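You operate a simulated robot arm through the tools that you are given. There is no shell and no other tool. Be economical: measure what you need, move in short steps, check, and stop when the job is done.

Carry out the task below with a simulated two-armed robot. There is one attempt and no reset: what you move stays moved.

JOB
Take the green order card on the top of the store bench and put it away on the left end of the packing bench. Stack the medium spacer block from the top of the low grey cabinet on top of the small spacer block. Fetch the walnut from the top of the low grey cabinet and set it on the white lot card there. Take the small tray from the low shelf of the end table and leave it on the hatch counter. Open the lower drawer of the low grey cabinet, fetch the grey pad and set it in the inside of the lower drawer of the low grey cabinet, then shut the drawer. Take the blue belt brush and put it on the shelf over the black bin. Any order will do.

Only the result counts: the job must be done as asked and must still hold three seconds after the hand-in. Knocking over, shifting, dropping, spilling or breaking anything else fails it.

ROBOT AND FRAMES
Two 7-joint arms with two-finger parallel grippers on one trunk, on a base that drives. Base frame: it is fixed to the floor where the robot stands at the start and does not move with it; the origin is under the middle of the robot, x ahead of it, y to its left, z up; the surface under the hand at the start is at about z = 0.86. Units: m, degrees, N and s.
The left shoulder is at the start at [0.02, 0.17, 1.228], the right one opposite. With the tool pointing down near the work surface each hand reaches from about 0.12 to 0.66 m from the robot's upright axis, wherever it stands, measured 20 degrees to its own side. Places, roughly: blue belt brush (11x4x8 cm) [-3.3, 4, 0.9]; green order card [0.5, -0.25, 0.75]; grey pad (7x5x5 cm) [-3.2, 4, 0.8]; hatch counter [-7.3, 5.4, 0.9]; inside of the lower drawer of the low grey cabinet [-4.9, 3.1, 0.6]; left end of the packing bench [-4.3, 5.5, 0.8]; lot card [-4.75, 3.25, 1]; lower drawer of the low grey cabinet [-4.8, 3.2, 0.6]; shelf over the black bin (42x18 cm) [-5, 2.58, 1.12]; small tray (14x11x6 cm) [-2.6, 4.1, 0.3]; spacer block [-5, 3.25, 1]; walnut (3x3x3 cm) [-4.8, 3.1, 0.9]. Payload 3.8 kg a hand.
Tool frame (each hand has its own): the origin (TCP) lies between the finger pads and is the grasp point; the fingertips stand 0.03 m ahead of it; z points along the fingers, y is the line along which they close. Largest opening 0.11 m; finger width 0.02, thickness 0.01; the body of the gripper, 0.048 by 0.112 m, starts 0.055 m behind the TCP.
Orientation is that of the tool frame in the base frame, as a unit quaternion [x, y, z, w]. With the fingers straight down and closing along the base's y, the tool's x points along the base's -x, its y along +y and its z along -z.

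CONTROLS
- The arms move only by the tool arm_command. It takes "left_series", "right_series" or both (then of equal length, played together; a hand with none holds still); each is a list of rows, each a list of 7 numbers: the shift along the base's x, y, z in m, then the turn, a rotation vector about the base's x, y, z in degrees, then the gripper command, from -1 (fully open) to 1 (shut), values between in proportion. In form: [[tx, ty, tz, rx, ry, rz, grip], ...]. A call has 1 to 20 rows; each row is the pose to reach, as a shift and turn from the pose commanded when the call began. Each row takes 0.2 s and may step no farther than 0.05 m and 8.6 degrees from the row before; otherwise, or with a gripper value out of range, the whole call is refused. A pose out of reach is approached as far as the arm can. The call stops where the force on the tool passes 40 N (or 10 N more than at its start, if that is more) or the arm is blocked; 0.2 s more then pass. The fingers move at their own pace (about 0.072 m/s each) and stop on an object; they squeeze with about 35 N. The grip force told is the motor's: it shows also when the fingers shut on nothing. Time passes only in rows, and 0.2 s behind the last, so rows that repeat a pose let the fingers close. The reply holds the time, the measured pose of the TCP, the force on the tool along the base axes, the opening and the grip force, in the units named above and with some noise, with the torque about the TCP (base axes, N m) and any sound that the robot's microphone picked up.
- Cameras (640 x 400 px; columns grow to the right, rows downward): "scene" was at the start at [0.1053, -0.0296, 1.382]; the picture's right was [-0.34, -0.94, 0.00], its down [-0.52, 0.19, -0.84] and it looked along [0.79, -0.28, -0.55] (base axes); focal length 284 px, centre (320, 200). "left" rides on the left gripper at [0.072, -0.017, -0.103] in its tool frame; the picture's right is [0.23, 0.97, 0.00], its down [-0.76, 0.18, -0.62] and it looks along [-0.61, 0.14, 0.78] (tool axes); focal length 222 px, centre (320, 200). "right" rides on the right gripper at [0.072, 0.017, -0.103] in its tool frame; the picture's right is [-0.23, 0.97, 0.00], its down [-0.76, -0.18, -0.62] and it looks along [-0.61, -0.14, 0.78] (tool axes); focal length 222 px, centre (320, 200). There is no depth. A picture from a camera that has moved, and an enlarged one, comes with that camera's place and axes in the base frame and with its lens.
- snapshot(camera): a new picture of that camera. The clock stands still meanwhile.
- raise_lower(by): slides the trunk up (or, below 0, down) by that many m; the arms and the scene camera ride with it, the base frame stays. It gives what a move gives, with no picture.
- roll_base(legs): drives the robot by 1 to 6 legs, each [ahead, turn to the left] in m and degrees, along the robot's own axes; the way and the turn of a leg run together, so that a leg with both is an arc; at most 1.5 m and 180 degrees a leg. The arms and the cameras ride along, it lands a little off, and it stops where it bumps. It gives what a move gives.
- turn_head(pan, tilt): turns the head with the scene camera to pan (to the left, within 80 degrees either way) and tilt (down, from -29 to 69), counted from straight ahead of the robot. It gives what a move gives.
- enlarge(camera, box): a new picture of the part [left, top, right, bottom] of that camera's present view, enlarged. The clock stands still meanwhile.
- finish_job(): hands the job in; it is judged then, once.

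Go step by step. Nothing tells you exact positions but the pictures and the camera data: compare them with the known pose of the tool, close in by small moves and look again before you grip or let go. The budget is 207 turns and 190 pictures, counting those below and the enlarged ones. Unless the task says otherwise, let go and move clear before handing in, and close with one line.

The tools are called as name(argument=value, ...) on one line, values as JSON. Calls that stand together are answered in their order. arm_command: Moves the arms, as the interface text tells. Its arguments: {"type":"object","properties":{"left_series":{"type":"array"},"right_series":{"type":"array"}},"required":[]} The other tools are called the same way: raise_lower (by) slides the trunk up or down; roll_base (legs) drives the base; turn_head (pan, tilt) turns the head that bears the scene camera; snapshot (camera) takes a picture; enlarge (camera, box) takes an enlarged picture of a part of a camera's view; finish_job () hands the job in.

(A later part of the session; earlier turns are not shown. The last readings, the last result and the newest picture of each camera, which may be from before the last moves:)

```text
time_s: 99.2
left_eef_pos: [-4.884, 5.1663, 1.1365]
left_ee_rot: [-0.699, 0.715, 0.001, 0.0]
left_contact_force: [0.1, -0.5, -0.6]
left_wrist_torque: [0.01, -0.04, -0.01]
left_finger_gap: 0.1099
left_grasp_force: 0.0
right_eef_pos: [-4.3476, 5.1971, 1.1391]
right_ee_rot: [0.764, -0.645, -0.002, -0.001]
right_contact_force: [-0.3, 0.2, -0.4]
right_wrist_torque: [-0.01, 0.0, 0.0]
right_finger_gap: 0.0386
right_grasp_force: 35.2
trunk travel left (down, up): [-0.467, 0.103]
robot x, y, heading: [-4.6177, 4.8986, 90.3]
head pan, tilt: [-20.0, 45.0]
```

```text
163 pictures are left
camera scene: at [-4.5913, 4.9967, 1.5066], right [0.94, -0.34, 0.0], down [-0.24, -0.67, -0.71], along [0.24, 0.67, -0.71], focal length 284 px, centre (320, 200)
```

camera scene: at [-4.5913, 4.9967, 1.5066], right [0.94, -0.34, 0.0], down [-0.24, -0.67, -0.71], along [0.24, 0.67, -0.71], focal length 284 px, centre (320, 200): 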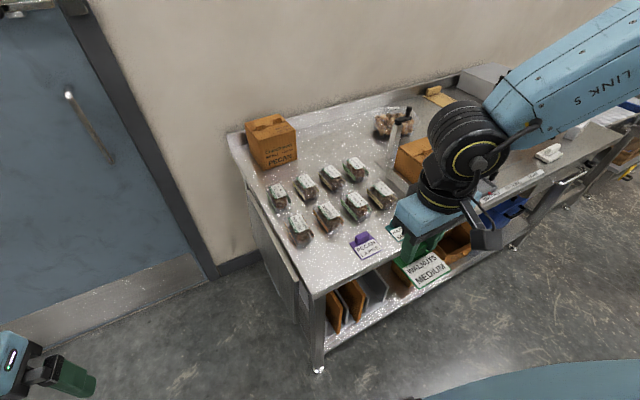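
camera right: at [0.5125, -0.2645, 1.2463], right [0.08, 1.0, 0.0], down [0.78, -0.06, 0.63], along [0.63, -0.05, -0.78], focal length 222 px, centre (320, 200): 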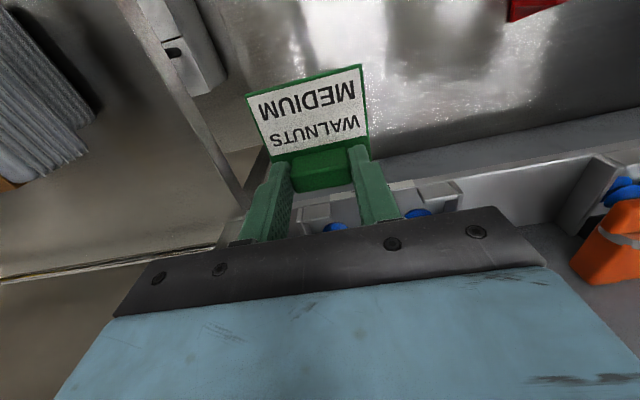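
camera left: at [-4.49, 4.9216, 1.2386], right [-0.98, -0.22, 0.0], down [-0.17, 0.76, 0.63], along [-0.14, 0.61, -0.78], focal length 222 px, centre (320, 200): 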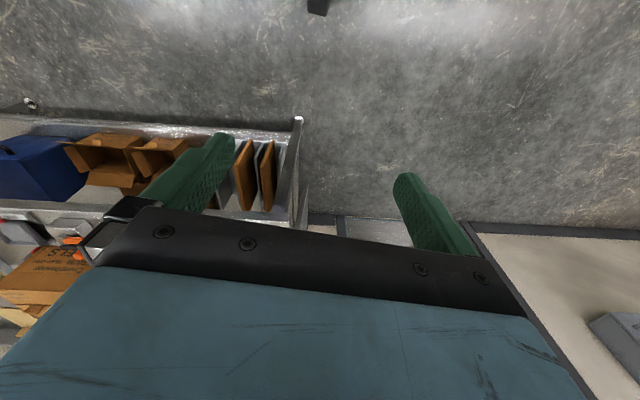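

Spot confirmed. I'll move the card above it: TCP to [-4.425, 5.40, 1.0], with yaw squared to the bench.

arm_command(right_series=[[-0.012, 0.034, -0.01, 0, 0, -2, 1], [-0.025, 0.068, -0.02, 0, 0, -4, 1], [-0.038, 0.1, -0.04, 0, 0, -6, 1], [-0.05, 0.135, -0.06, 0, 0, -8, 1], [-0.064, 0.17, -0.09, 0, 0, -9.7, 1], [-0.077, 0.203, -0.12, 0, 0, -9.7, 1], [-0.077, 0.203, -0.15, 0, 0, -9.7, 1]])

snapshot(camera="right")

enlarge(camera="scene", box=[260, 140, 460, 320])

```text
time_s: 100.8
left_eef_pos: [-4.8828, 5.1655, 1.1354]
left_ee_rot: [-0.699, 0.715, 0.001, 0.001]
left_contact_force: [0.3, -0.2, 0.0]
left_wrist_torque: [0.04, 0.01, 0.02]
left_finger_gap: 0.11
left_grasp_force: 0.1
right_eef_pos: [-4.3735, 5.3444, 1.068]
right_ee_rot: [-0.707, 0.707, 0.002, 0.001]
right_contact_force: [-0.9, 0.6, -0.5]
right_wrist_torque: [-0.04, -0.02, 0.02]
right_finger_gap: 0.0384
right_grasp_force: 34.9
right hand out of reach, approached as far as the arm can: row 5, 6, 7
trunk travel left (down, up): [-0.467, 0.103]
robot x, y, heading: [-4.6205, 4.9004, 90.2]
head pan, tilt: [-20.0, 45.0]
```

```text
162 pictures are left
camera right: at [-4.3916, 5.2726, 1.1704], right [-0.97, 0.23, 0.0], down [0.18, 0.76, 0.63], along [0.14, 0.61, -0.78], focal length 222 px, centre (320, 200)
```

right: 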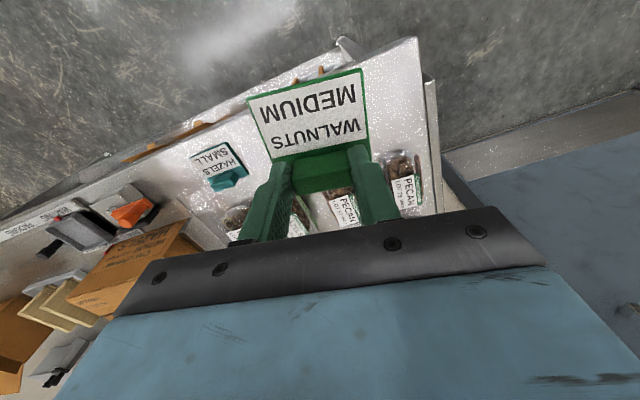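

```text
2.22 times, centred on (360, 230) of scene
camera zoom: at [-4.5909, 4.9967, 1.5066], right [0.94, -0.34, 0.0], down [-0.24, -0.67, -0.71], along [0.24, 0.67, -0.71], focal length 630 px, centre (231, 133)
```

zoom: 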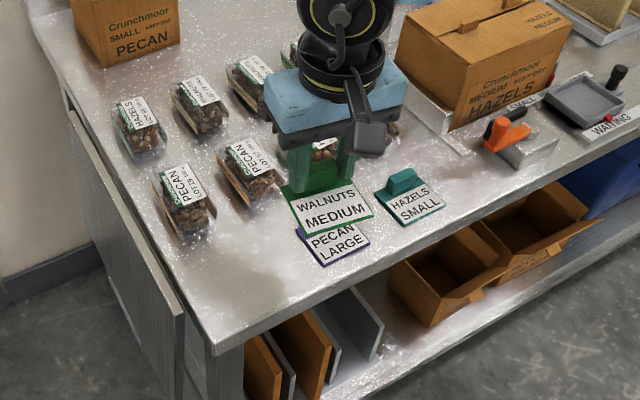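

The trunk is too high for this reach. I'll raise the hand slightly and lower the trunk.

arm_command(right_series=[[0, -0.03, 0.04, 0, 0, 0, 1], [0, -0.05, 0.08, 0, 0, 0, 1], [0, -0.06, 0.11, 0, 0, 0, 1]])

raise_lower(by=-0.14)

```text
time_s: 101.5
left_eef_pos: [-4.884, 5.1658, 1.1358]
left_ee_rot: [-0.699, 0.715, 0.001, 0.002]
left_contact_force: [0.6, 0.1, 0.1]
left_wrist_torque: [-0.01, -0.01, 0.02]
left_finger_gap: 0.1101
left_grasp_force: 0.1
right_eef_pos: [-4.3759, 5.2831, 1.1806]
right_ee_rot: [0.708, -0.707, -0.001, -0.001]
right_contact_force: [0.1, 0.1, 0.7]
right_wrist_torque: [-0.02, 0.02, -0.01]
right_finger_gap: 0.0386
right_grasp_force: 35.1
trunk travel left (down, up): [-0.467, 0.103]
robot x, y, heading: [-4.6211, 4.8991, 90.1]
head pan, tilt: [-20.0, 45.0]
```

```text
time_s: 103.2
left_eef_pos: [-4.8828, 5.1661, 0.9954]
left_ee_rot: [-0.699, 0.715, 0.001, 0.001]
left_contact_force: [0.4, 0.4, 0.5]
left_wrist_torque: [-0.02, 0.0, 0.02]
left_finger_gap: 0.11
left_grasp_force: 0.0
right_eef_pos: [-4.374, 5.2844, 1.0399]
right_ee_rot: [0.707, -0.707, -0.002, -0.001]
right_contact_force: [-1.7, -0.1, 0.0]
right_wrist_torque: [0.0, -0.01, -0.01]
right_finger_gap: 0.0385
right_grasp_force: 35.0
trunk travel left (down, up): [-0.327, 0.243]
robot x, y, heading: [-4.6188, 4.9004, 90.4]
head pan, tilt: [-20.0, 45.0]
```

Now move to above the spot.

arm_command(right_series=[[-0.017, 0.04, -0.02, 0, 0, 0, 1], [-0.034, 0.08, -0.04, 0, 0, 0, 1], [-0.05, 0.117, -0.06, 0, 0, 0, 1], [-0.05, 0.117, -0.08, 0, 0, 0, 1]])

enlarge(camera="scene", box=[260, 100, 460, 280])

snapshot(camera="right")

```text
time_s: 104.2
left_eef_pos: [-4.8822, 5.1661, 0.9947]
left_ee_rot: [-0.699, 0.715, 0.001, 0.001]
left_contact_force: [0.2, 0.6, -0.6]
left_wrist_torque: [0.0, 0.01, 0.01]
left_finger_gap: 0.11
left_grasp_force: 0.1
right_eef_pos: [-4.3977, 5.377, 0.983]
right_ee_rot: [0.708, -0.706, -0.001, -0.001]
right_contact_force: [0.1, -0.3, 0.4]
right_wrist_torque: [0.01, 0.01, -0.03]
right_finger_gap: 0.0384
right_grasp_force: 35.2
right hand out of reach, approached as far as the arm can: row 3, 4
trunk travel left (down, up): [-0.327, 0.243]
robot x, y, heading: [-4.6191, 4.8973, 90.1]
head pan, tilt: [-20.0, 45.0]
```

```text
2.22 times, centred on (360, 190) of scene
camera zoom: at [-4.5907, 4.9975, 1.3665], right [0.94, -0.34, 0.0], down [-0.24, -0.67, -0.71], along [0.24, 0.67, -0.71], focal length 630 px, centre (231, 222)
```

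zoom: 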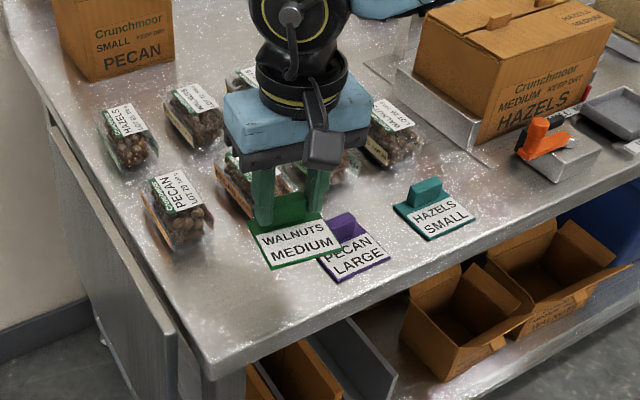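

```text
159 pictures are left
camera right: at [-4.4162, 5.3046, 1.0843], right [-0.97, 0.23, 0.0], down [0.18, 0.76, 0.63], along [0.14, 0.61, -0.78], focal length 222 px, centre (320, 200)
```

right: 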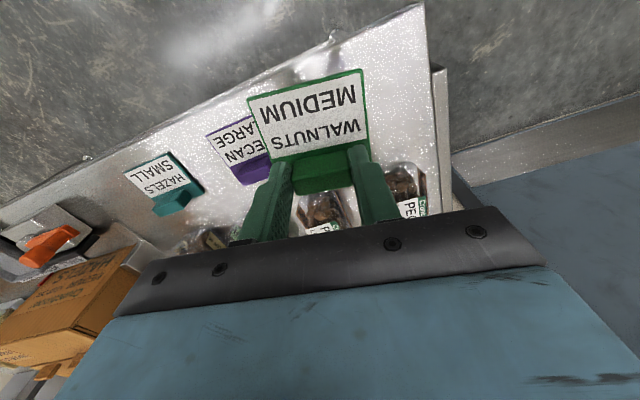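

I'm a bit short, so I'll roll 8 cm forward and adjust laterally.

roll_base(legs=[[0.08, 0]])

arm_command(right_series=[[-0.015, -0.03, 0.0, 0, 0, 0, 1], [-0.025, -0.055, -0.01, 0, 0, 0, 1]])

enlarge(camera="scene", box=[240, 130, 440, 310])

snapshot(camera="right")

```text
time_s: 105.3
left_eef_pos: [-4.8833, 5.2476, 0.9961]
left_ee_rot: [-0.699, 0.715, 0.0, 0.0]
left_contact_force: [-0.6, 0.9, -1.3]
left_wrist_torque: [-0.04, 0.01, 0.01]
left_finger_gap: 0.1102
left_grasp_force: 0.0
right_eef_pos: [-4.4001, 5.4568, 0.9827]
right_ee_rot: [-0.707, 0.707, 0.002, 0.001]
right_contact_force: [-0.5, 0.3, -0.4]
right_wrist_torque: [-0.01, -0.01, 0.02]
right_finger_gap: 0.0387
right_grasp_force: 34.8
trunk travel left (down, up): [-0.327, 0.243]
robot x, y, heading: [-4.6195, 4.9766, 90.3]
head pan, tilt: [-20.0, 45.0]
```

```text
time_s: 105.9
left_eef_pos: [-4.8831, 5.2463, 0.9955]
left_ee_rot: [-0.699, 0.715, 0.0, 0.001]
left_contact_force: [-0.6, 0.1, 0.9]
left_wrist_torque: [-0.01, 0.0, 0.01]
left_finger_gap: 0.1103
left_grasp_force: 0.1
right_eef_pos: [-4.4243, 5.4008, 0.9722]
right_ee_rot: [-0.707, 0.707, 0.002, 0.0]
right_contact_force: [-0.2, -0.8, -0.8]
right_wrist_torque: [0.0, -0.02, 0.0]
right_finger_gap: 0.0386
right_grasp_force: 35.2
trunk travel left (down, up): [-0.327, 0.243]
robot x, y, heading: [-4.617, 4.9809, 90.2]
head pan, tilt: [-20.0, 45.0]
```

```text
2.22 times, centred on (340, 220) of scene
camera zoom: at [-4.5914, 5.077, 1.3665], right [0.94, -0.34, 0.0], down [-0.24, -0.67, -0.71], along [0.24, 0.67, -0.71], focal length 630 px, centre (276, 156)
```

zoom: 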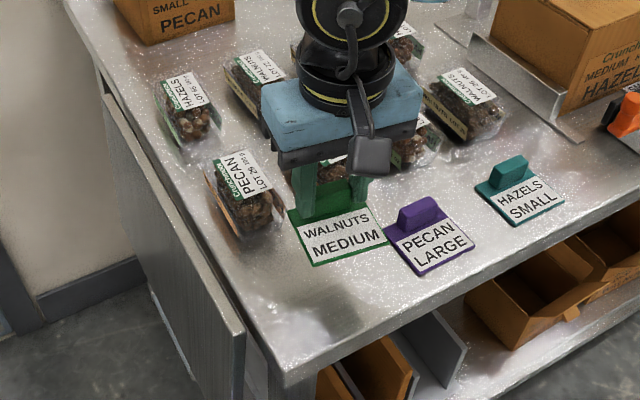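

```text
157 pictures are left
camera right: at [-4.4417, 5.3282, 1.0745], right [-0.97, 0.23, 0.0], down [0.18, 0.76, 0.63], along [0.14, 0.61, -0.78], focal length 222 px, centre (320, 200)
```

right: 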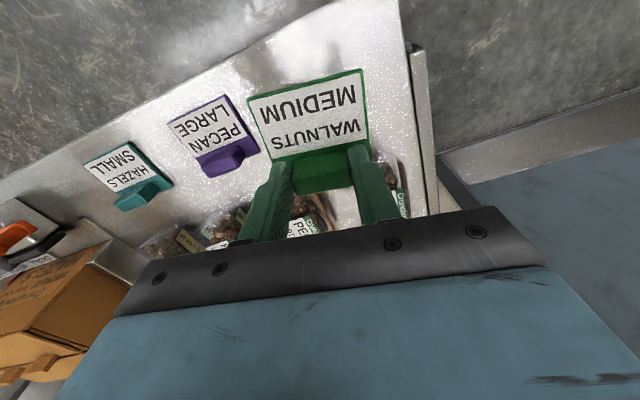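

The card is aligned beside the purple card and clear of the jars. I'll lower to about 0.912.

arm_command(right_series=[[-0.004, -0.004, -0.02, 0, 0, 0, 1], [-0.006, -0.006, -0.04, 0, 0, 0, 1], [-0.006, -0.006, -0.052, 0, 0, 0, 1], [-0.006, -0.006, -0.06, 0, 0, 0, 1]])

enlarge(camera="scene", box=[240, 130, 440, 310])

```text
time_s: 106.9
left_eef_pos: [-4.8843, 5.245, 0.9956]
left_ee_rot: [-0.699, 0.715, 0.001, 0.0]
left_contact_force: [-0.1, -0.2, -0.3]
left_wrist_torque: [0.01, -0.03, -0.01]
left_finger_gap: 0.11
left_grasp_force: 0.2
right_eef_pos: [-4.4142, 5.3843, 0.9348]
right_ee_rot: [0.707, -0.707, -0.003, -0.001]
right_contact_force: [0.0, 0.4, -0.1]
right_wrist_torque: [0.0, -0.02, 0.0]
right_finger_gap: 0.0384
right_grasp_force: 35.3
right hand out of reach, approached as far as the arm can: row 1, 2, 3, 4
trunk travel left (down, up): [-0.327, 0.243]
robot x, y, heading: [-4.6192, 4.9733, 90.3]
head pan, tilt: [-20.0, 45.0]
```

```text
2.22 times, centred on (340, 220) of scene
camera zoom: at [-4.5915, 5.0769, 1.3666], right [0.94, -0.34, 0.0], down [-0.24, -0.67, -0.71], along [0.24, 0.67, -0.71], focal length 630 px, centre (276, 156)
```

zoom: 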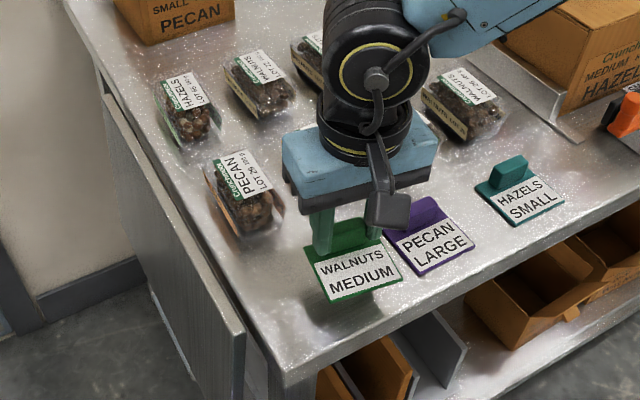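

The arm is at a limit in this posture, but the position [-4.414, 5.384] is fine. I'll lower using the trunk.

raise_lower(by=-0.02)

enlarge(camera="scene", box=[270, 130, 430, 270])

snapshot(camera="right")

```text
time_s: 107.5
left_eef_pos: [-4.8839, 5.2454, 0.9762]
left_ee_rot: [-0.699, 0.715, 0.0, 0.0]
left_contact_force: [0.0, 0.0, 0.6]
left_wrist_torque: [0.03, 0.01, 0.0]
left_finger_gap: 0.1101
left_grasp_force: 0.0
right_eef_pos: [-4.4125, 5.3841, 0.9148]
right_ee_rot: [-0.707, 0.707, 0.003, 0.001]
right_contact_force: [0.0, -0.5, 0.0]
right_wrist_torque: [0.0, 0.03, -0.01]
right_finger_gap: 0.0383
right_grasp_force: 34.5
trunk travel left (down, up): [-0.307, 0.263]
robot x, y, heading: [-4.6159, 4.9799, 90.2]
head pan, tilt: [-20.0, 45.0]
```

```text
2.86 times, centred on (350, 200) of scene
camera zoom: at [-4.5915, 5.0767, 1.3466], right [0.94, -0.34, 0.0], down [-0.24, -0.67, -0.71], along [0.24, 0.67, -0.71], focal length 810 px, centre (234, 200)
```

zoom: 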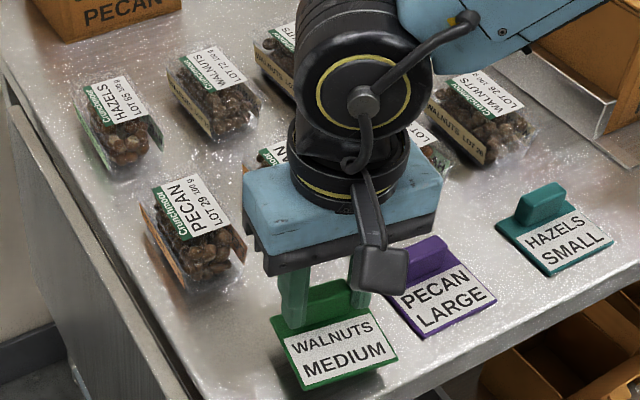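

```text
154 pictures are left
camera right: at [-4.4306, 5.3122, 1.0161], right [-0.97, 0.23, 0.0], down [0.18, 0.76, 0.63], along [0.14, 0.61, -0.78], focal length 222 px, centre (320, 200)
```

right: 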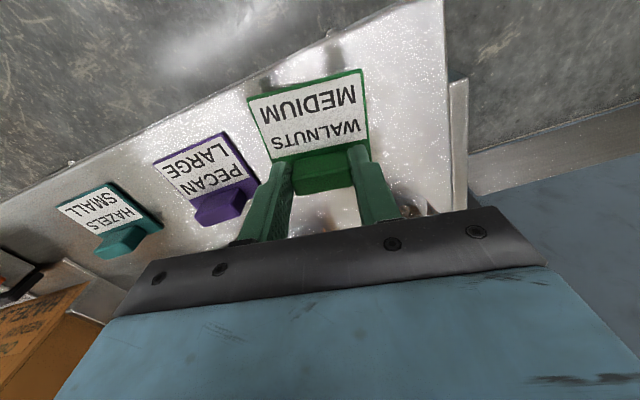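

Still a bit above the table, and I want a little more margin from the front edge. I'll nudge 1.5 cm inward and lower gently.

arm_command(right_series=[[0, 0.008, 0, 0, 0, 0, 1], [0, 0.015, 0, 0, 0, 0, 1]])

raise_lower(by=-0.008)

enlarge(camera="scene", box=[270, 130, 430, 270])

```text
time_s: 108.2
left_eef_pos: [-4.8834, 5.2463, 0.9762]
left_ee_rot: [-0.7, 0.715, 0.001, 0.0]
left_contact_force: [-0.6, 0.0, -0.5]
left_wrist_torque: [0.03, 0.01, -0.04]
left_finger_gap: 0.1101
left_grasp_force: 0.0
right_eef_pos: [-4.4077, 5.3964, 0.9184]
right_ee_rot: [-0.706, 0.708, 0.003, -0.001]
right_contact_force: [0.5, 1.1, -0.2]
right_wrist_torque: [0.0, 0.0, 0.01]
right_finger_gap: 0.0385
right_grasp_force: 35.1
right hand out of reach, approached as far as the arm can: row 2
trunk travel left (down, up): [-0.307, 0.263]
robot x, y, heading: [-4.6204, 4.9779, 90.5]
head pan, tilt: [-20.0, 45.0]
```

```text
time_s: 108.7
left_eef_pos: [-4.8839, 5.2458, 0.9672]
left_ee_rot: [-0.699, 0.715, 0.001, 0.001]
left_contact_force: [-0.2, 0.4, 1.4]
left_wrist_torque: [0.01, 0.0, 0.0]
left_finger_gap: 0.1099
left_grasp_force: 0.1
right_eef_pos: [-4.4083, 5.397, 0.91]
right_ee_rot: [-0.707, 0.707, 0.004, 0.0]
right_contact_force: [0.1, 0.8, 0.0]
right_wrist_torque: [0.01, 0.0, -0.03]
right_finger_gap: 0.0383
right_grasp_force: 35.1
trunk travel left (down, up): [-0.299, 0.271]
robot x, y, heading: [-4.6224, 4.9802, 90.2]
head pan, tilt: [-20.0, 45.0]
```

```text
2.86 times, centred on (350, 200) of scene
camera zoom: at [-4.5915, 5.0768, 1.3385], right [0.94, -0.34, 0.0], down [-0.24, -0.67, -0.71], along [0.24, 0.67, -0.71], focal length 810 px, centre (234, 200)
```

zoom: 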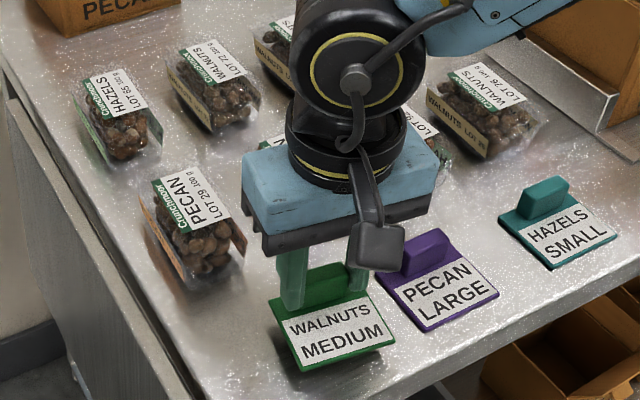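

Lower a bit more until contact.

raise_lower(by=-0.006)

raise_lower(by=-0.004)

raise_lower(by=-0.004)

enlarge(camera="scene", box=[270, 130, 430, 270])

```text
time_s: 109.3
left_eef_pos: [-4.8825, 5.2457, 0.9626]
left_ee_rot: [-0.699, 0.715, 0.0, 0.001]
left_contact_force: [0.1, 0.7, -0.4]
left_wrist_torque: [0.0, 0.01, -0.03]
left_finger_gap: 0.1099
left_grasp_force: 0.1
right_eef_pos: [-4.4091, 5.396, 0.904]
right_ee_rot: [-0.707, 0.707, 0.003, 0.0]
right_contact_force: [0.2, 0.3, -0.9]
right_wrist_torque: [-0.05, 0.0, -0.03]
right_finger_gap: 0.0386
right_grasp_force: 34.7
trunk travel left (down, up): [-0.293, 0.277]
robot x, y, heading: [-4.6189, 4.9782, 90.3]
head pan, tilt: [-20.0, 45.0]
```

```text
time_s: 109.8
left_eef_pos: [-4.8827, 5.2458, 0.9579]
left_ee_rot: [-0.699, 0.715, 0.0, 0.001]
left_contact_force: [0.5, -0.8, 0.4]
left_wrist_torque: [0.0, 0.02, -0.03]
left_finger_gap: 0.1099
left_grasp_force: 0.1
right_eef_pos: [-4.4092, 5.3961, 0.9002]
right_ee_rot: [-0.707, 0.708, 0.003, 0.0]
right_contact_force: [0.6, 0.4, -0.4]
right_wrist_torque: [0.01, -0.03, 0.01]
right_finger_gap: 0.0384
right_grasp_force: 35.3
trunk travel left (down, up): [-0.289, 0.281]
robot x, y, heading: [-4.6193, 4.9822, 90.4]
head pan, tilt: [-20.0, 45.0]
```

```text
time_s: 110.3
left_eef_pos: [-4.8843, 5.2465, 0.9549]
left_ee_rot: [-0.699, 0.716, 0.001, 0.001]
left_contact_force: [0.4, -0.2, 0.8]
left_wrist_torque: [0.0, 0.01, -0.01]
left_finger_gap: 0.1099
left_grasp_force: 0.1
right_eef_pos: [-4.4096, 5.3971, 0.8956]
right_ee_rot: [-0.707, 0.707, 0.003, 0.001]
right_contact_force: [0.2, 0.0, -0.1]
right_wrist_torque: [-0.01, -0.01, 0.04]
right_finger_gap: 0.0387
right_grasp_force: 34.8
trunk travel left (down, up): [-0.285, 0.285]
robot x, y, heading: [-4.6184, 4.9762, 90.0]
head pan, tilt: [-20.0, 45.0]
```

```text
2.86 times, centred on (350, 200) of scene
camera zoom: at [-4.5915, 5.0769, 1.3246], right [0.94, -0.34, 0.0], down [-0.24, -0.67, -0.71], along [0.24, 0.67, -0.71], focal length 810 px, centre (234, 200)
```

zoom: 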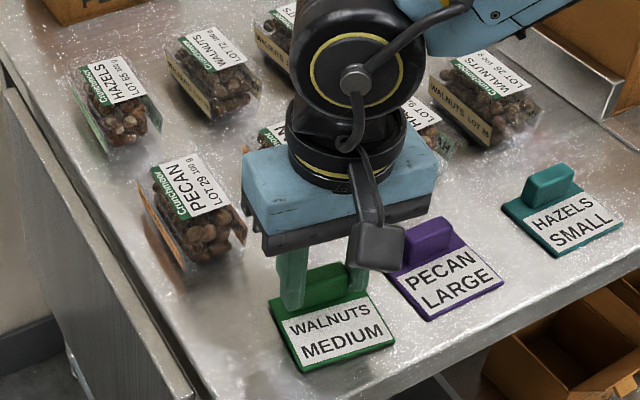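

No contact yet; I'll continue down in small steps.

raise_lower(by=-0.005)

raise_lower(by=-0.004)

raise_lower(by=-0.003)

enlarge(camera="scene", box=[270, 130, 430, 270])

```text
time_s: 110.9
left_eef_pos: [-4.8829, 5.245, 0.9485]
left_ee_rot: [-0.699, 0.715, 0.001, 0.001]
left_contact_force: [0.7, 0.7, -0.3]
left_wrist_torque: [-0.02, -0.01, 0.02]
left_finger_gap: 0.1101
left_grasp_force: 0.1
right_eef_pos: [-4.4092, 5.3966, 0.8933]
right_ee_rot: [-0.706, 0.708, 0.005, 0.003]
right_contact_force: [5.4, -2.8, 26.3]
right_wrist_torque: [-0.53, -0.22, 0.01]
right_finger_gap: 0.0388
right_grasp_force: 35.2
trunk travel left (down, up): [-0.28, 0.29]
robot x, y, heading: [-4.6198, 4.9783, 90.1]
head pan, tilt: [-20.0, 45.0]
```

```text
time_s: 111.4
left_eef_pos: [-4.8838, 5.2442, 0.946]
left_ee_rot: [-0.699, 0.715, 0.002, 0.001]
left_contact_force: [-1.3, -0.4, -0.1]
left_wrist_torque: [0.02, 0.01, 0.02]
left_finger_gap: 0.1099
left_grasp_force: 0.1
right_eef_pos: [-4.4091, 5.3967, 0.8893]
right_ee_rot: [0.708, -0.707, -0.005, -0.002]
right_contact_force: [3.2, 2.4, 29.9]
right_wrist_torque: [0.28, -0.2, 0.03]
right_finger_gap: 0.0382
right_grasp_force: 34.7
trunk travel left (down, up): [-0.276, 0.294]
robot x, y, heading: [-4.6156, 4.9793, 90.4]
head pan, tilt: [-20.0, 45.0]
```

```text
time_s: 111.9
left_eef_pos: [-4.8838, 5.2445, 0.9429]
left_ee_rot: [-0.699, 0.715, 0.001, 0.002]
left_contact_force: [0.5, -0.7, 0.3]
left_wrist_torque: [0.01, 0.01, -0.03]
left_finger_gap: 0.1102
left_grasp_force: 0.0
right_eef_pos: [-4.4102, 5.3962, 0.8859]
right_ee_rot: [-0.706, 0.708, 0.006, 0.002]
right_contact_force: [2.5, 2.8, 28.6]
right_wrist_torque: [0.29, -0.14, -0.01]
right_finger_gap: 0.0386
right_grasp_force: 35.4
trunk travel left (down, up): [-0.273, 0.297]
robot x, y, heading: [-4.6178, 4.9801, 90.4]
head pan, tilt: [-20.0, 45.0]
```

```text
2.86 times, centred on (350, 200) of scene
camera zoom: at [-4.5923, 5.0755, 1.3127], right [0.94, -0.34, 0.0], down [-0.24, -0.66, -0.71], along [0.24, 0.67, -0.71], focal length 810 px, centre (234, 200)
```

zoom: 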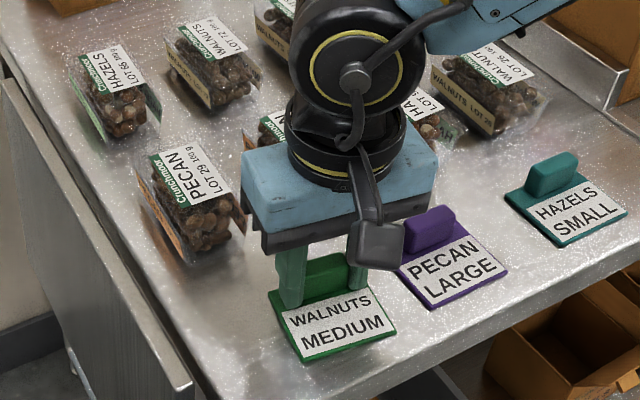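

In contact and flat on the bench. I'll release with a partial opening and lift.

arm_command(right_series=[[0, 0, 0, 0, 0, 0, 0.1], [0, 0, 0, 0, 0, 0, -0.05], [0, 0, 0, 0, 0, 0, -0.05]])

raise_lower(by=0.15)

enlarge(camera="scene", box=[260, 150, 460, 300])

```text
time_s: 112.7
left_eef_pos: [-4.8841, 5.2464, 0.9413]
left_ee_rot: [-0.699, 0.715, 0.001, 0.001]
left_contact_force: [0.2, 0.2, 0.1]
left_wrist_torque: [-0.01, 0.01, -0.01]
left_finger_gap: 0.1101
left_grasp_force: 0.2
right_eef_pos: [-4.4094, 5.3944, 0.884]
right_ee_rot: [0.707, -0.707, -0.002, -0.001]
right_contact_force: [-3.2, -1.6, 7.1]
right_wrist_torque: [-0.06, 0.02, -0.04]
right_finger_gap: 0.0558
right_grasp_force: 0.2
trunk travel left (down, up): [-0.273, 0.297]
robot x, y, heading: [-4.6196, 4.9779, 90.2]
head pan, tilt: [-20.0, 45.0]
```

```text
time_s: 114.5
left_eef_pos: [-4.8826, 5.2452, 1.0919]
left_ee_rot: [-0.699, 0.715, 0.0, 0.001]
left_contact_force: [0.3, 1.1, 0.2]
left_wrist_torque: [0.0, 0.02, 0.0]
left_finger_gap: 0.1099
left_grasp_force: 0.1
right_eef_pos: [-4.4099, 5.3962, 1.0336]
right_ee_rot: [0.707, -0.707, -0.002, -0.001]
right_contact_force: [0.1, -0.6, 0.1]
right_wrist_torque: [0.02, -0.02, 0.01]
right_finger_gap: 0.0581
right_grasp_force: 0.1
trunk travel left (down, up): [-0.423, 0.147]
robot x, y, heading: [-4.6209, 4.98, 90.2]
head pan, tilt: [-20.0, 45.0]
```

```text
2.67 times, centred on (360, 225) of scene
camera zoom: at [-4.5916, 5.077, 1.4625], right [0.94, -0.34, 0.0], down [-0.24, -0.67, -0.71], along [0.24, 0.67, -0.71], focal length 756 px, centre (213, 133)
```

zoom: 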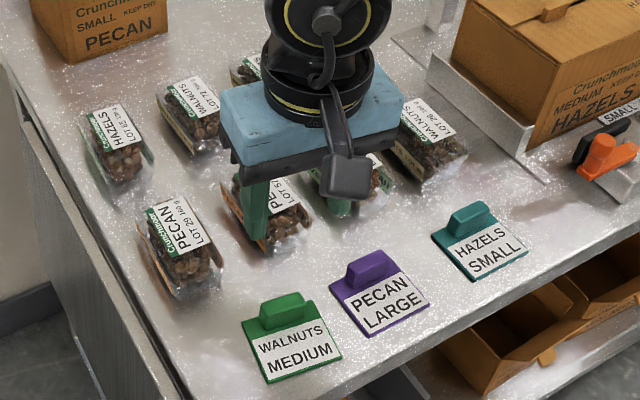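

The card is placed neatly. I'll retract the right hand, back off, and drive to the end table's -x end, where the brush and pad are.

arm_command(right_series=[[0, -0.04, 0.02, 0, 0, 0, -0.05], [0, -0.08, 0.04, 0, 0, 0, -0.5], [0, -0.12, 0.06, 0, 0, 0, -1], [0, -0.15, 0.07, 0, 0, 0, -1]])

roll_base(legs=[[-0.35, 0], [0, -126], [0.85, 0], [0, 36]])

turn_head(pan=0, tilt=45)

snapshot(camera="scene")

```text
time_s: 115.5
left_eef_pos: [-4.8832, 5.2465, 1.0909]
left_ee_rot: [-0.699, 0.715, 0.001, 0.0]
left_contact_force: [-0.5, 0.0, 0.5]
left_wrist_torque: [-0.02, 0.01, -0.01]
left_finger_gap: 0.1099
left_grasp_force: 0.1
right_eef_pos: [-4.4109, 5.2468, 1.1046]
right_ee_rot: [-0.706, 0.708, 0.002, 0.001]
right_contact_force: [0.8, 0.5, -0.7]
right_wrist_torque: [0.02, 0.0, 0.0]
right_finger_gap: 0.1101
right_grasp_force: 0.0
trunk travel left (down, up): [-0.423, 0.147]
robot x, y, heading: [-4.6183, 4.9794, 90.2]
head pan, tilt: [-20.0, 45.0]
```

```text
time_s: 128.9
left_eef_pos: [-3.6741, 4.3404, 1.0915]
left_ee_rot: [0.04, 0.999, 0.0, 0.001]
left_contact_force: [0.1, 0.3, -0.3]
left_wrist_torque: [-0.03, 0.01, -0.01]
left_finger_gap: 0.1098
left_grasp_force: 0.0
right_eef_pos: [-3.7011, 3.8666, 1.1037]
right_ee_rot: [0.029, 1.0, 0.002, 0.002]
right_contact_force: [0.1, 0.4, 0.1]
right_wrist_torque: [-0.03, -0.03, -0.01]
right_finger_gap: 0.1099
right_grasp_force: 0.1
trunk travel left (down, up): [-0.423, 0.147]
robot x, y, heading: [-3.9541, 4.0903, -3.1]
head pan, tilt: [-20.0, 45.0]
```

```text
time_s: 129.8
left_eef_pos: [-3.6746, 4.3404, 1.0918]
left_ee_rot: [0.04, 0.999, 0.0, 0.001]
left_contact_force: [0.4, 0.1, 0.8]
left_wrist_torque: [-0.02, -0.01, -0.01]
left_finger_gap: 0.1103
left_grasp_force: 0.1
right_eef_pos: [-3.7002, 3.8677, 1.1031]
right_ee_rot: [0.029, 1.0, 0.002, 0.002]
right_contact_force: [-1.0, 0.6, -0.3]
right_wrist_torque: [0.03, 0.01, -0.04]
right_finger_gap: 0.1098
right_grasp_force: 0.0
trunk travel left (down, up): [-0.423, 0.147]
robot x, y, heading: [-3.9566, 4.0886, -3.0]
head pan, tilt: [0.0, 45.0]
```

```text
149 pictures are left
camera scene: at [-3.8533, 4.0864, 1.4626], right [-0.05, -1.0, 0.0], down [-0.71, 0.04, -0.71], along [0.71, -0.04, -0.71], focal length 284 px, centre (320, 200)
```

scene: 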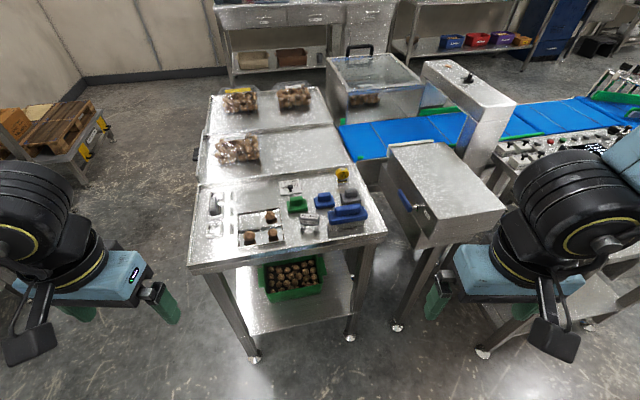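

enlarge(camera="scene", box=[180, 150, 400, 270])

enlarge(camera="scene", box=[190, 80, 400, 200])

```text
2.91 times, centred on (290, 210) of scene
camera zoom: at [-3.8533, 4.0864, 1.4626], right [-0.05, -1.0, 0.0], down [-0.71, 0.04, -0.71], along [0.71, -0.04, -0.71], focal length 825 px, centre (407, 171)
```

zoom: 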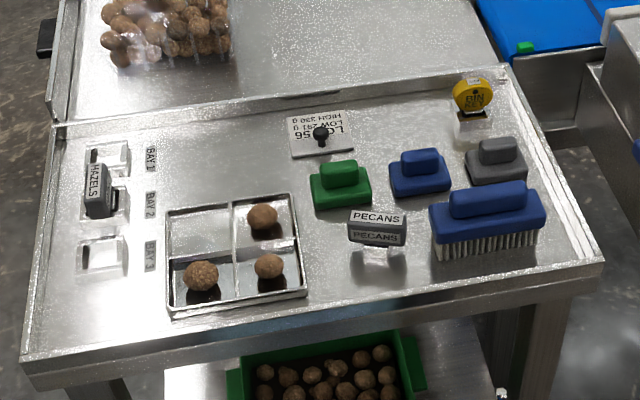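

```text
3.05 times, centred on (295, 140) of scene
camera zoom: at [-3.8533, 4.0864, 1.4626], right [-0.05, -1.0, 0.0], down [-0.71, 0.04, -0.71], along [0.71, -0.04, -0.71], focal length 864 px, centre (396, 383)
```

zoom: 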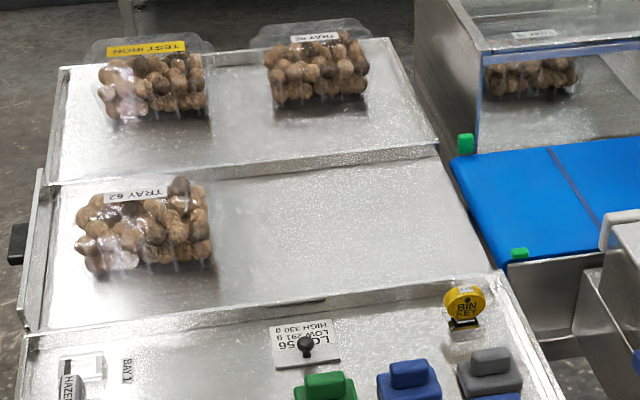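

The blue brush (bristled) is at about [-3.375, 3.985] and the grey pad at [-3.27, 3.965], both long along y. I'll move closer, lower the trunk, and yaw the right hand 90° so it closes along x.

roll_base(legs=[[0.15, 3]])

raise_lower(by=-0.06)

arm_command(right_series=[[0, 0, 0.01, 0, 0, -8, -1], [0, 0, 0.02, 0, 0, -16, -1], [0, 0, 0.03, 0, 0, -24, -1], [0, 0, 0.04, 0, 0, -32, -1], [0, 0, 0.05, 0, 0, -40, -1], [0, 0, 0.05, 0, 0, -48, -1], [0, 0, 0.05, 0, 0, -56, -1], [0, 0, 0.05, 0, 0, -64, -1], [0, 0, 0.05, 0, 0, -72, -1], [0, 0, 0.05, 0, 0, -80, -1], [0, 0, 0.05, 0, 0, -87, -1]])

snapshot(camera="right")

snapshot(camera="scene")

```text
time_s: 131.1
left_eef_pos: [-3.541, 4.3503, 1.0913]
left_ee_rot: [0.015, 1.0, -0.001, 0.0]
left_contact_force: [0.6, -0.3, -1.2]
left_wrist_torque: [-0.01, 0.02, 0.02]
left_finger_gap: 0.1098
left_grasp_force: 0.1
right_eef_pos: [-3.542, 3.8764, 1.1035]
right_ee_rot: [0.003, 1.0, 0.002, 0.001]
right_contact_force: [0.5, 0.1, -0.1]
right_wrist_torque: [0.01, 0.0, -0.02]
right_finger_gap: 0.1103
right_grasp_force: 0.0
trunk travel left (down, up): [-0.423, 0.147]
robot x, y, heading: [-3.8091, 4.0893, -0.2]
head pan, tilt: [0.0, 45.0]
```

```text
time_s: 132.1
left_eef_pos: [-3.5408, 4.3495, 1.0317]
left_ee_rot: [0.016, 1.0, 0.0, 0.001]
left_contact_force: [-0.2, -0.3, 0.0]
left_wrist_torque: [-0.01, 0.0, 0.01]
left_finger_gap: 0.1099
left_grasp_force: 0.1
right_eef_pos: [-3.5429, 3.8765, 1.0431]
right_ee_rot: [0.004, 1.0, 0.001, 0.002]
right_contact_force: [0.0, -0.3, -0.7]
right_wrist_torque: [-0.02, -0.03, 0.01]
right_finger_gap: 0.1101
right_grasp_force: 0.1
trunk travel left (down, up): [-0.363, 0.207]
robot x, y, heading: [-3.809, 4.0865, -0.2]
head pan, tilt: [0.0, 45.0]
```

```text
time_s: 134.5
left_eef_pos: [-3.5407, 4.3501, 1.0321]
left_ee_rot: [0.015, 1.0, 0.0, 0.0]
left_contact_force: [-0.4, 0.4, -0.5]
left_wrist_torque: [0.01, -0.02, 0.05]
left_finger_gap: 0.11
left_grasp_force: 0.1
right_eef_pos: [-3.5407, 3.8769, 1.0923]
right_ee_rot: [0.691, 0.722, -0.001, 0.002]
right_contact_force: [0.0, -0.2, -0.6]
right_wrist_torque: [0.0, 0.03, 0.02]
right_finger_gap: 0.1102
right_grasp_force: 0.0
right hand out of reach, approached as far as the arm can: row 3
trunk travel left (down, up): [-0.363, 0.207]
robot x, y, heading: [-3.8102, 4.087, -0.2]
head pan, tilt: [0.0, 45.0]
```

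```text
146 pictures are left
camera right: at [-3.5289, 3.9509, 1.1947], right [0.98, -0.19, 0.0], down [-0.15, -0.77, 0.63], along [-0.12, -0.62, -0.78], focal length 222 px, centre (320, 200)
```

right: 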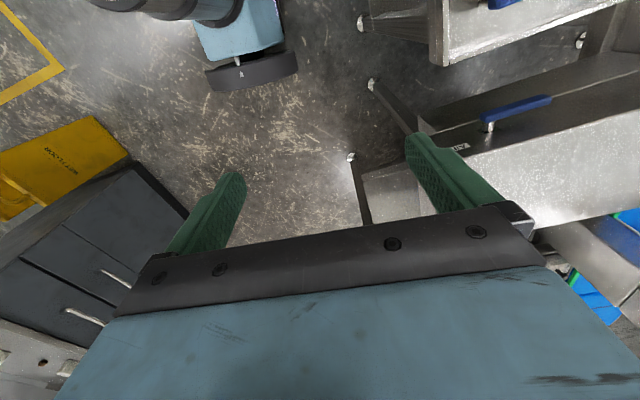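

```text
145 pictures are left
camera scene: at [-3.7062, 4.0878, 1.4026], right [0.0, -1.0, 0.0], down [-0.71, 0.0, -0.71], along [0.71, 0.0, -0.71], focal length 284 px, centre (320, 200)
```

scene: 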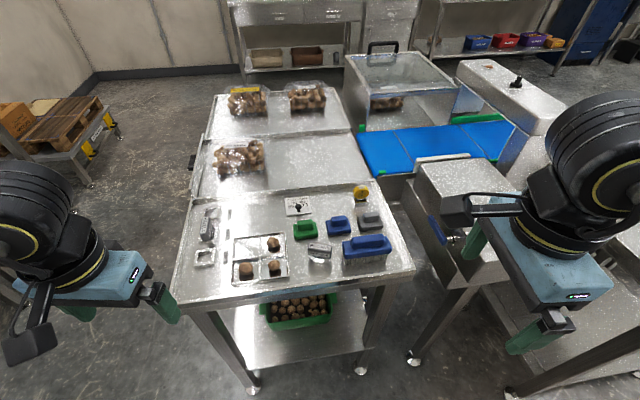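

I'll move the right hand over the brush handle at about [-3.36, 3.99] and check with the wrist camera.

arm_command(right_series=[[0.035, 0.022, 0, 0, 0, -1, -1], [0.07, 0.044, 0, 0, 0, -2, -1], [0.105, 0.066, 0, 0, 0, -2.5, -1], [0.14, 0.09, 0, 0, 0, -2.5, -0.6], [0.18, 0.113, -0.02, 0, 0, -2.5, -0.4], [0.18, 0.113, -0.05, 0, 0, -2.5, -0.4]])

snapshot(camera="right")

enlarge(camera="scene", box=[260, 130, 480, 290])

```text
refused: row 5 steps farther than a row can; nothing moved
```

```text
144 pictures are left
camera right: at [-3.5289, 3.9509, 1.1947], right [0.98, -0.19, 0.0], down [-0.15, -0.77, 0.63], along [-0.12, -0.62, -0.78], focal length 222 px, centre (320, 200)
```

right: 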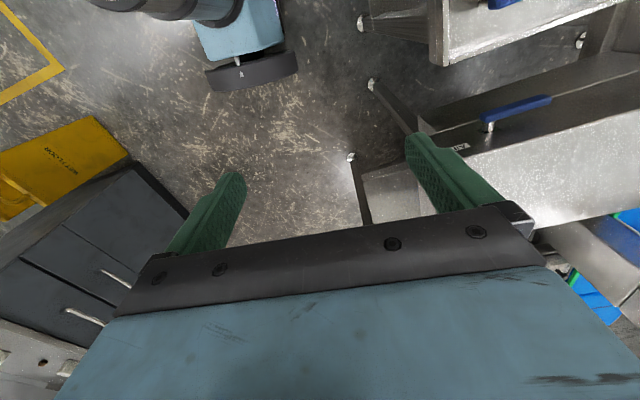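

```text
2.50 times, centred on (370, 210) of scene
camera zoom: at [-3.7062, 4.0878, 1.4026], right [0.0, -1.0, 0.0], down [-0.71, 0.0, -0.71], along [0.71, 0.0, -0.71], focal length 709 px, centre (195, 175)
```

zoom: 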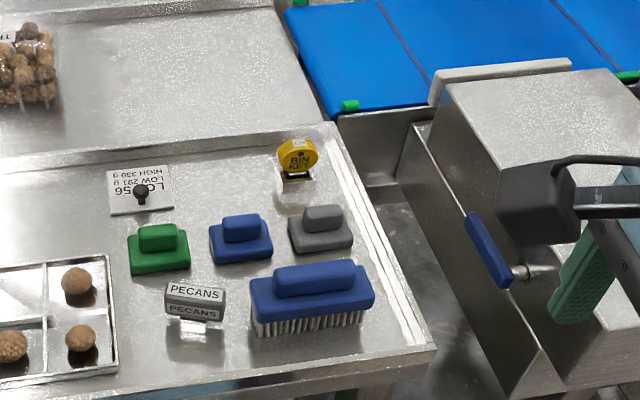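

Splitting the step that was too long, and moving left first.

arm_command(right_series=[[0.01, 0.04, 0.01, 0, 0, -1, -1], [0.03, 0.08, 0.01, 0, 0, -2, -1], [0.06, 0.113, 0.01, 0, 0, -2.5, -1], [0.1, 0.113, 0, 0, 0, -2.5, -0.6], [0.14, 0.113, -0.02, 0, 0, -2.5, -0.4], [0.18, 0.113, -0.04, 0, 0, -2.5, -0.4], [0.18, 0.113, -0.05, 0, 0, -2.5, -0.4]])

snapshot(camera="right")

enlarge(camera="scene", box=[260, 130, 480, 290])

```text
time_s: 136.1
left_eef_pos: [-3.5415, 4.3494, 1.0311]
left_ee_rot: [0.015, 1.0, -0.001, 0.001]
left_contact_force: [-0.2, -0.1, -0.2]
left_wrist_torque: [-0.02, 0.03, 0.02]
left_finger_gap: 0.1102
left_grasp_force: 0.0
right_eef_pos: [-3.3916, 3.9394, 1.0697]
right_ee_rot: [0.706, 0.709, 0.001, 0.002]
right_contact_force: [-0.6, 1.2, -0.5]
right_wrist_torque: [0.04, 0.01, 0.0]
right_finger_gap: 0.0769
right_grasp_force: 0.0
right hand out of reach, approached as far as the arm can: row 3, 4, 5, 6, 7
trunk travel left (down, up): [-0.363, 0.207]
robot x, y, heading: [-3.8082, 4.0873, -0.2]
head pan, tilt: [0.0, 45.0]
```

```text
142 pictures are left
camera right: at [-3.3759, 4.0126, 1.1728], right [0.97, -0.22, 0.0], down [-0.18, -0.76, 0.62], along [-0.14, -0.61, -0.78], focal length 222 px, centre (320, 200)
```

right: 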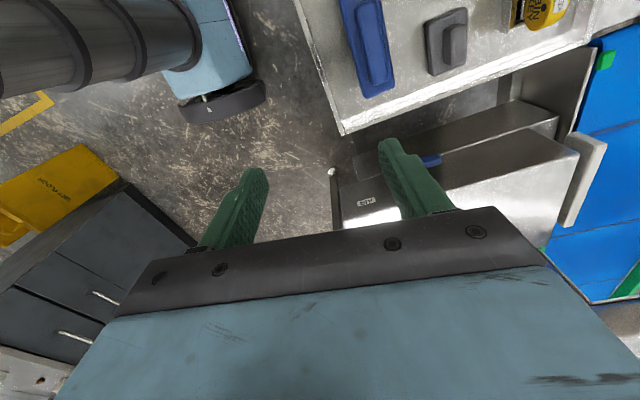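

```text
2.50 times, centred on (370, 210) of scene
camera zoom: at [-3.7062, 4.0879, 1.4026], right [0.0, -1.0, 0.0], down [-0.71, 0.0, -0.71], along [0.71, 0.0, -0.71], focal length 709 px, centre (195, 175)
```

zoom: 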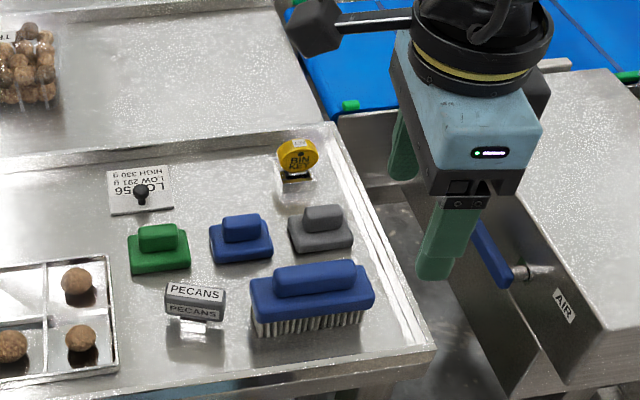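

The right hand can't come further inward in this posture, so I'll shift the base about 0.14 m left so that the brush lies more to the right side.

roll_base(legs=[[0, 90], [0.14, 0], [0, -90]])

snapshot(camera="right")

```text
time_s: 145.2
left_eef_pos: [-3.5397, 4.4852, 1.0314]
left_ee_rot: [0.022, 1.0, -0.001, 0.001]
left_contact_force: [0.4, 0.0, 0.3]
left_wrist_torque: [-0.02, -0.02, -0.02]
left_finger_gap: 0.1099
left_grasp_force: 0.0
right_eef_pos: [-3.3972, 4.0712, 1.0715]
right_ee_rot: [0.712, 0.702, 0.001, 0.002]
right_contact_force: [0.2, -0.4, 0.5]
right_wrist_torque: [0.01, 0.0, -0.02]
right_finger_gap: 0.0772
right_grasp_force: 0.0
trunk travel left (down, up): [-0.363, 0.207]
robot x, y, heading: [-3.813, 4.2263, -1.1]
head pan, tilt: [0.0, 45.0]
```

```text
140 pictures are left
camera right: at [-3.3799, 4.1451, 1.1728], right [0.97, -0.24, 0.0], down [-0.19, -0.76, 0.62], along [-0.15, -0.61, -0.78], focal length 222 px, centre (320, 200)
```

right: 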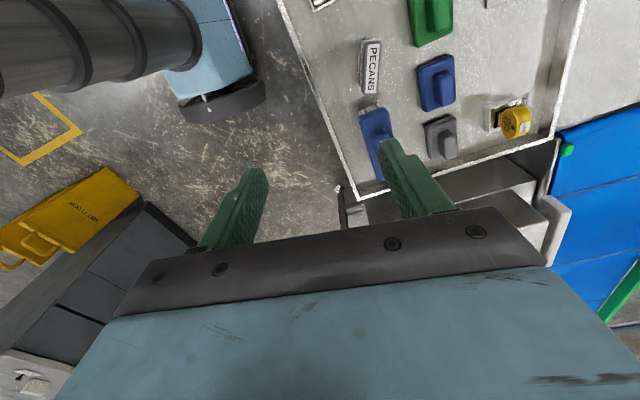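

arm_command(right_series=[[0.015, -0.03, 0, 0, 0, 0.8, -0.3], [0.03, -0.06, 0, 0, 0, 0.8, -0.3], [0.049, -0.081, -0.01, 0, 0, 0.8, -0.3], [0.049, -0.081, -0.04, 0, 0, 0.8, -0.3]])

snapshot(camera="right")

enlarge(camera="scene", box=[320, 120, 520, 290])

```text
time_s: 146.2
left_eef_pos: [-3.5403, 4.4844, 1.0313]
left_ee_rot: [0.022, 1.0, -0.001, 0.001]
left_contact_force: [-0.4, 0.4, 0.7]
left_wrist_torque: [-0.01, -0.01, 0.02]
left_finger_gap: 0.1099
left_grasp_force: 0.0
right_eef_pos: [-3.3475, 3.9914, 1.0297]
right_ee_rot: [0.707, 0.707, 0.0, 0.002]
right_contact_force: [-0.1, -0.5, 0.2]
right_wrist_torque: [0.01, 0.01, 0.01]
right_finger_gap: 0.0715
right_grasp_force: 0.2
trunk travel left (down, up): [-0.363, 0.207]
robot x, y, heading: [-3.8129, 4.2259, -1.0]
head pan, tilt: [0.0, 45.0]
```

```text
139 pictures are left
camera right: at [-3.332, 4.0643, 1.1317], right [0.97, -0.23, 0.0], down [-0.18, -0.76, 0.62], along [-0.14, -0.61, -0.78], focal length 222 px, centre (320, 200)
```

right: 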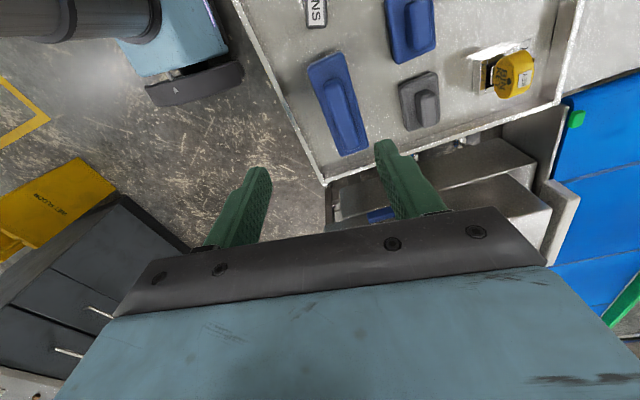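

```text
2.35 times, centred on (420, 205) of scene
camera zoom: at [-3.7084, 4.2256, 1.4025], right [-0.02, -1.0, 0.0], down [-0.71, 0.01, -0.71], along [0.71, -0.01, -0.71], focal length 667 px, centre (85, 188)
```

zoom: 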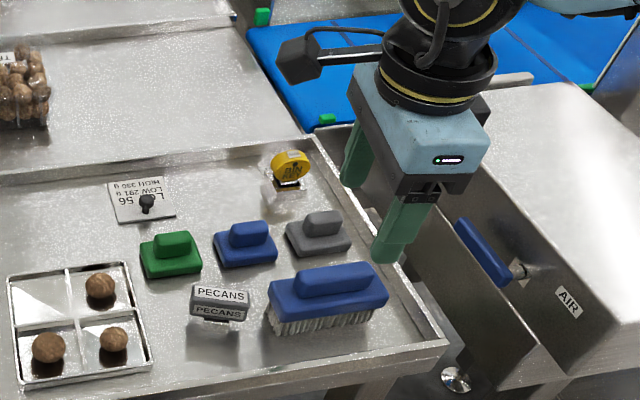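

Triangulating the two views puts the brush handle nearer [-3.33, 3.985, 0.89]. I'll shift and lower to 0.98 for another look.

arm_command(right_series=[[0.016, -0.003, -0.02, 0, 0, 0, -0.3], [0.016, -0.003, -0.05, 0, 0, 0, -0.3]])

snapshot(camera="right")

enlarge(camera="scene", box=[320, 150, 480, 290])

```text
time_s: 146.8
left_eef_pos: [-3.5388, 4.4854, 1.0313]
left_ee_rot: [0.022, 1.0, 0.0, 0.002]
left_contact_force: [-0.6, -0.1, 0.0]
left_wrist_torque: [-0.05, 0.0, -0.01]
left_finger_gap: 0.1102
left_grasp_force: 0.1
right_eef_pos: [-3.3466, 3.9771, 0.9927]
right_ee_rot: [0.707, 0.707, 0.002, 0.003]
right_contact_force: [0.1, 0.1, -0.3]
right_wrist_torque: [0.01, -0.02, 0.03]
right_finger_gap: 0.0715
right_grasp_force: 0.0
right hand out of reach, approached as far as the arm can: row 1, 2
trunk travel left (down, up): [-0.363, 0.207]
robot x, y, heading: [-3.8121, 4.229, -1.1]
head pan, tilt: [0.0, 45.0]
```

```text
137 pictures are left
camera right: at [-3.3307, 4.05, 1.0944], right [0.97, -0.23, 0.01], down [-0.18, -0.76, 0.62], along [-0.14, -0.61, -0.78], focal length 222 px, centre (320, 200)
```

right: 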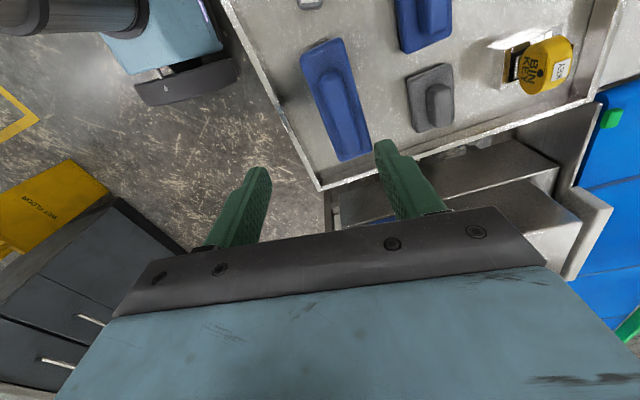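

```text
2.86 times, centred on (400, 220) of scene
camera zoom: at [-3.7093, 4.2258, 1.4026], right [-0.02, -1.0, 0.0], down [-0.71, 0.01, -0.71], along [0.71, -0.01, -0.71], focal length 810 px, centre (91, 143)
```

zoom: 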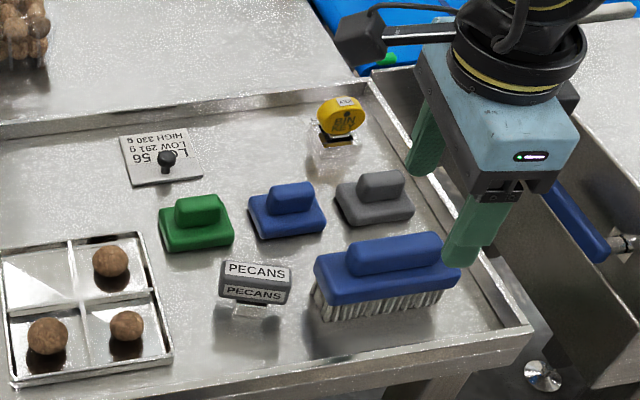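

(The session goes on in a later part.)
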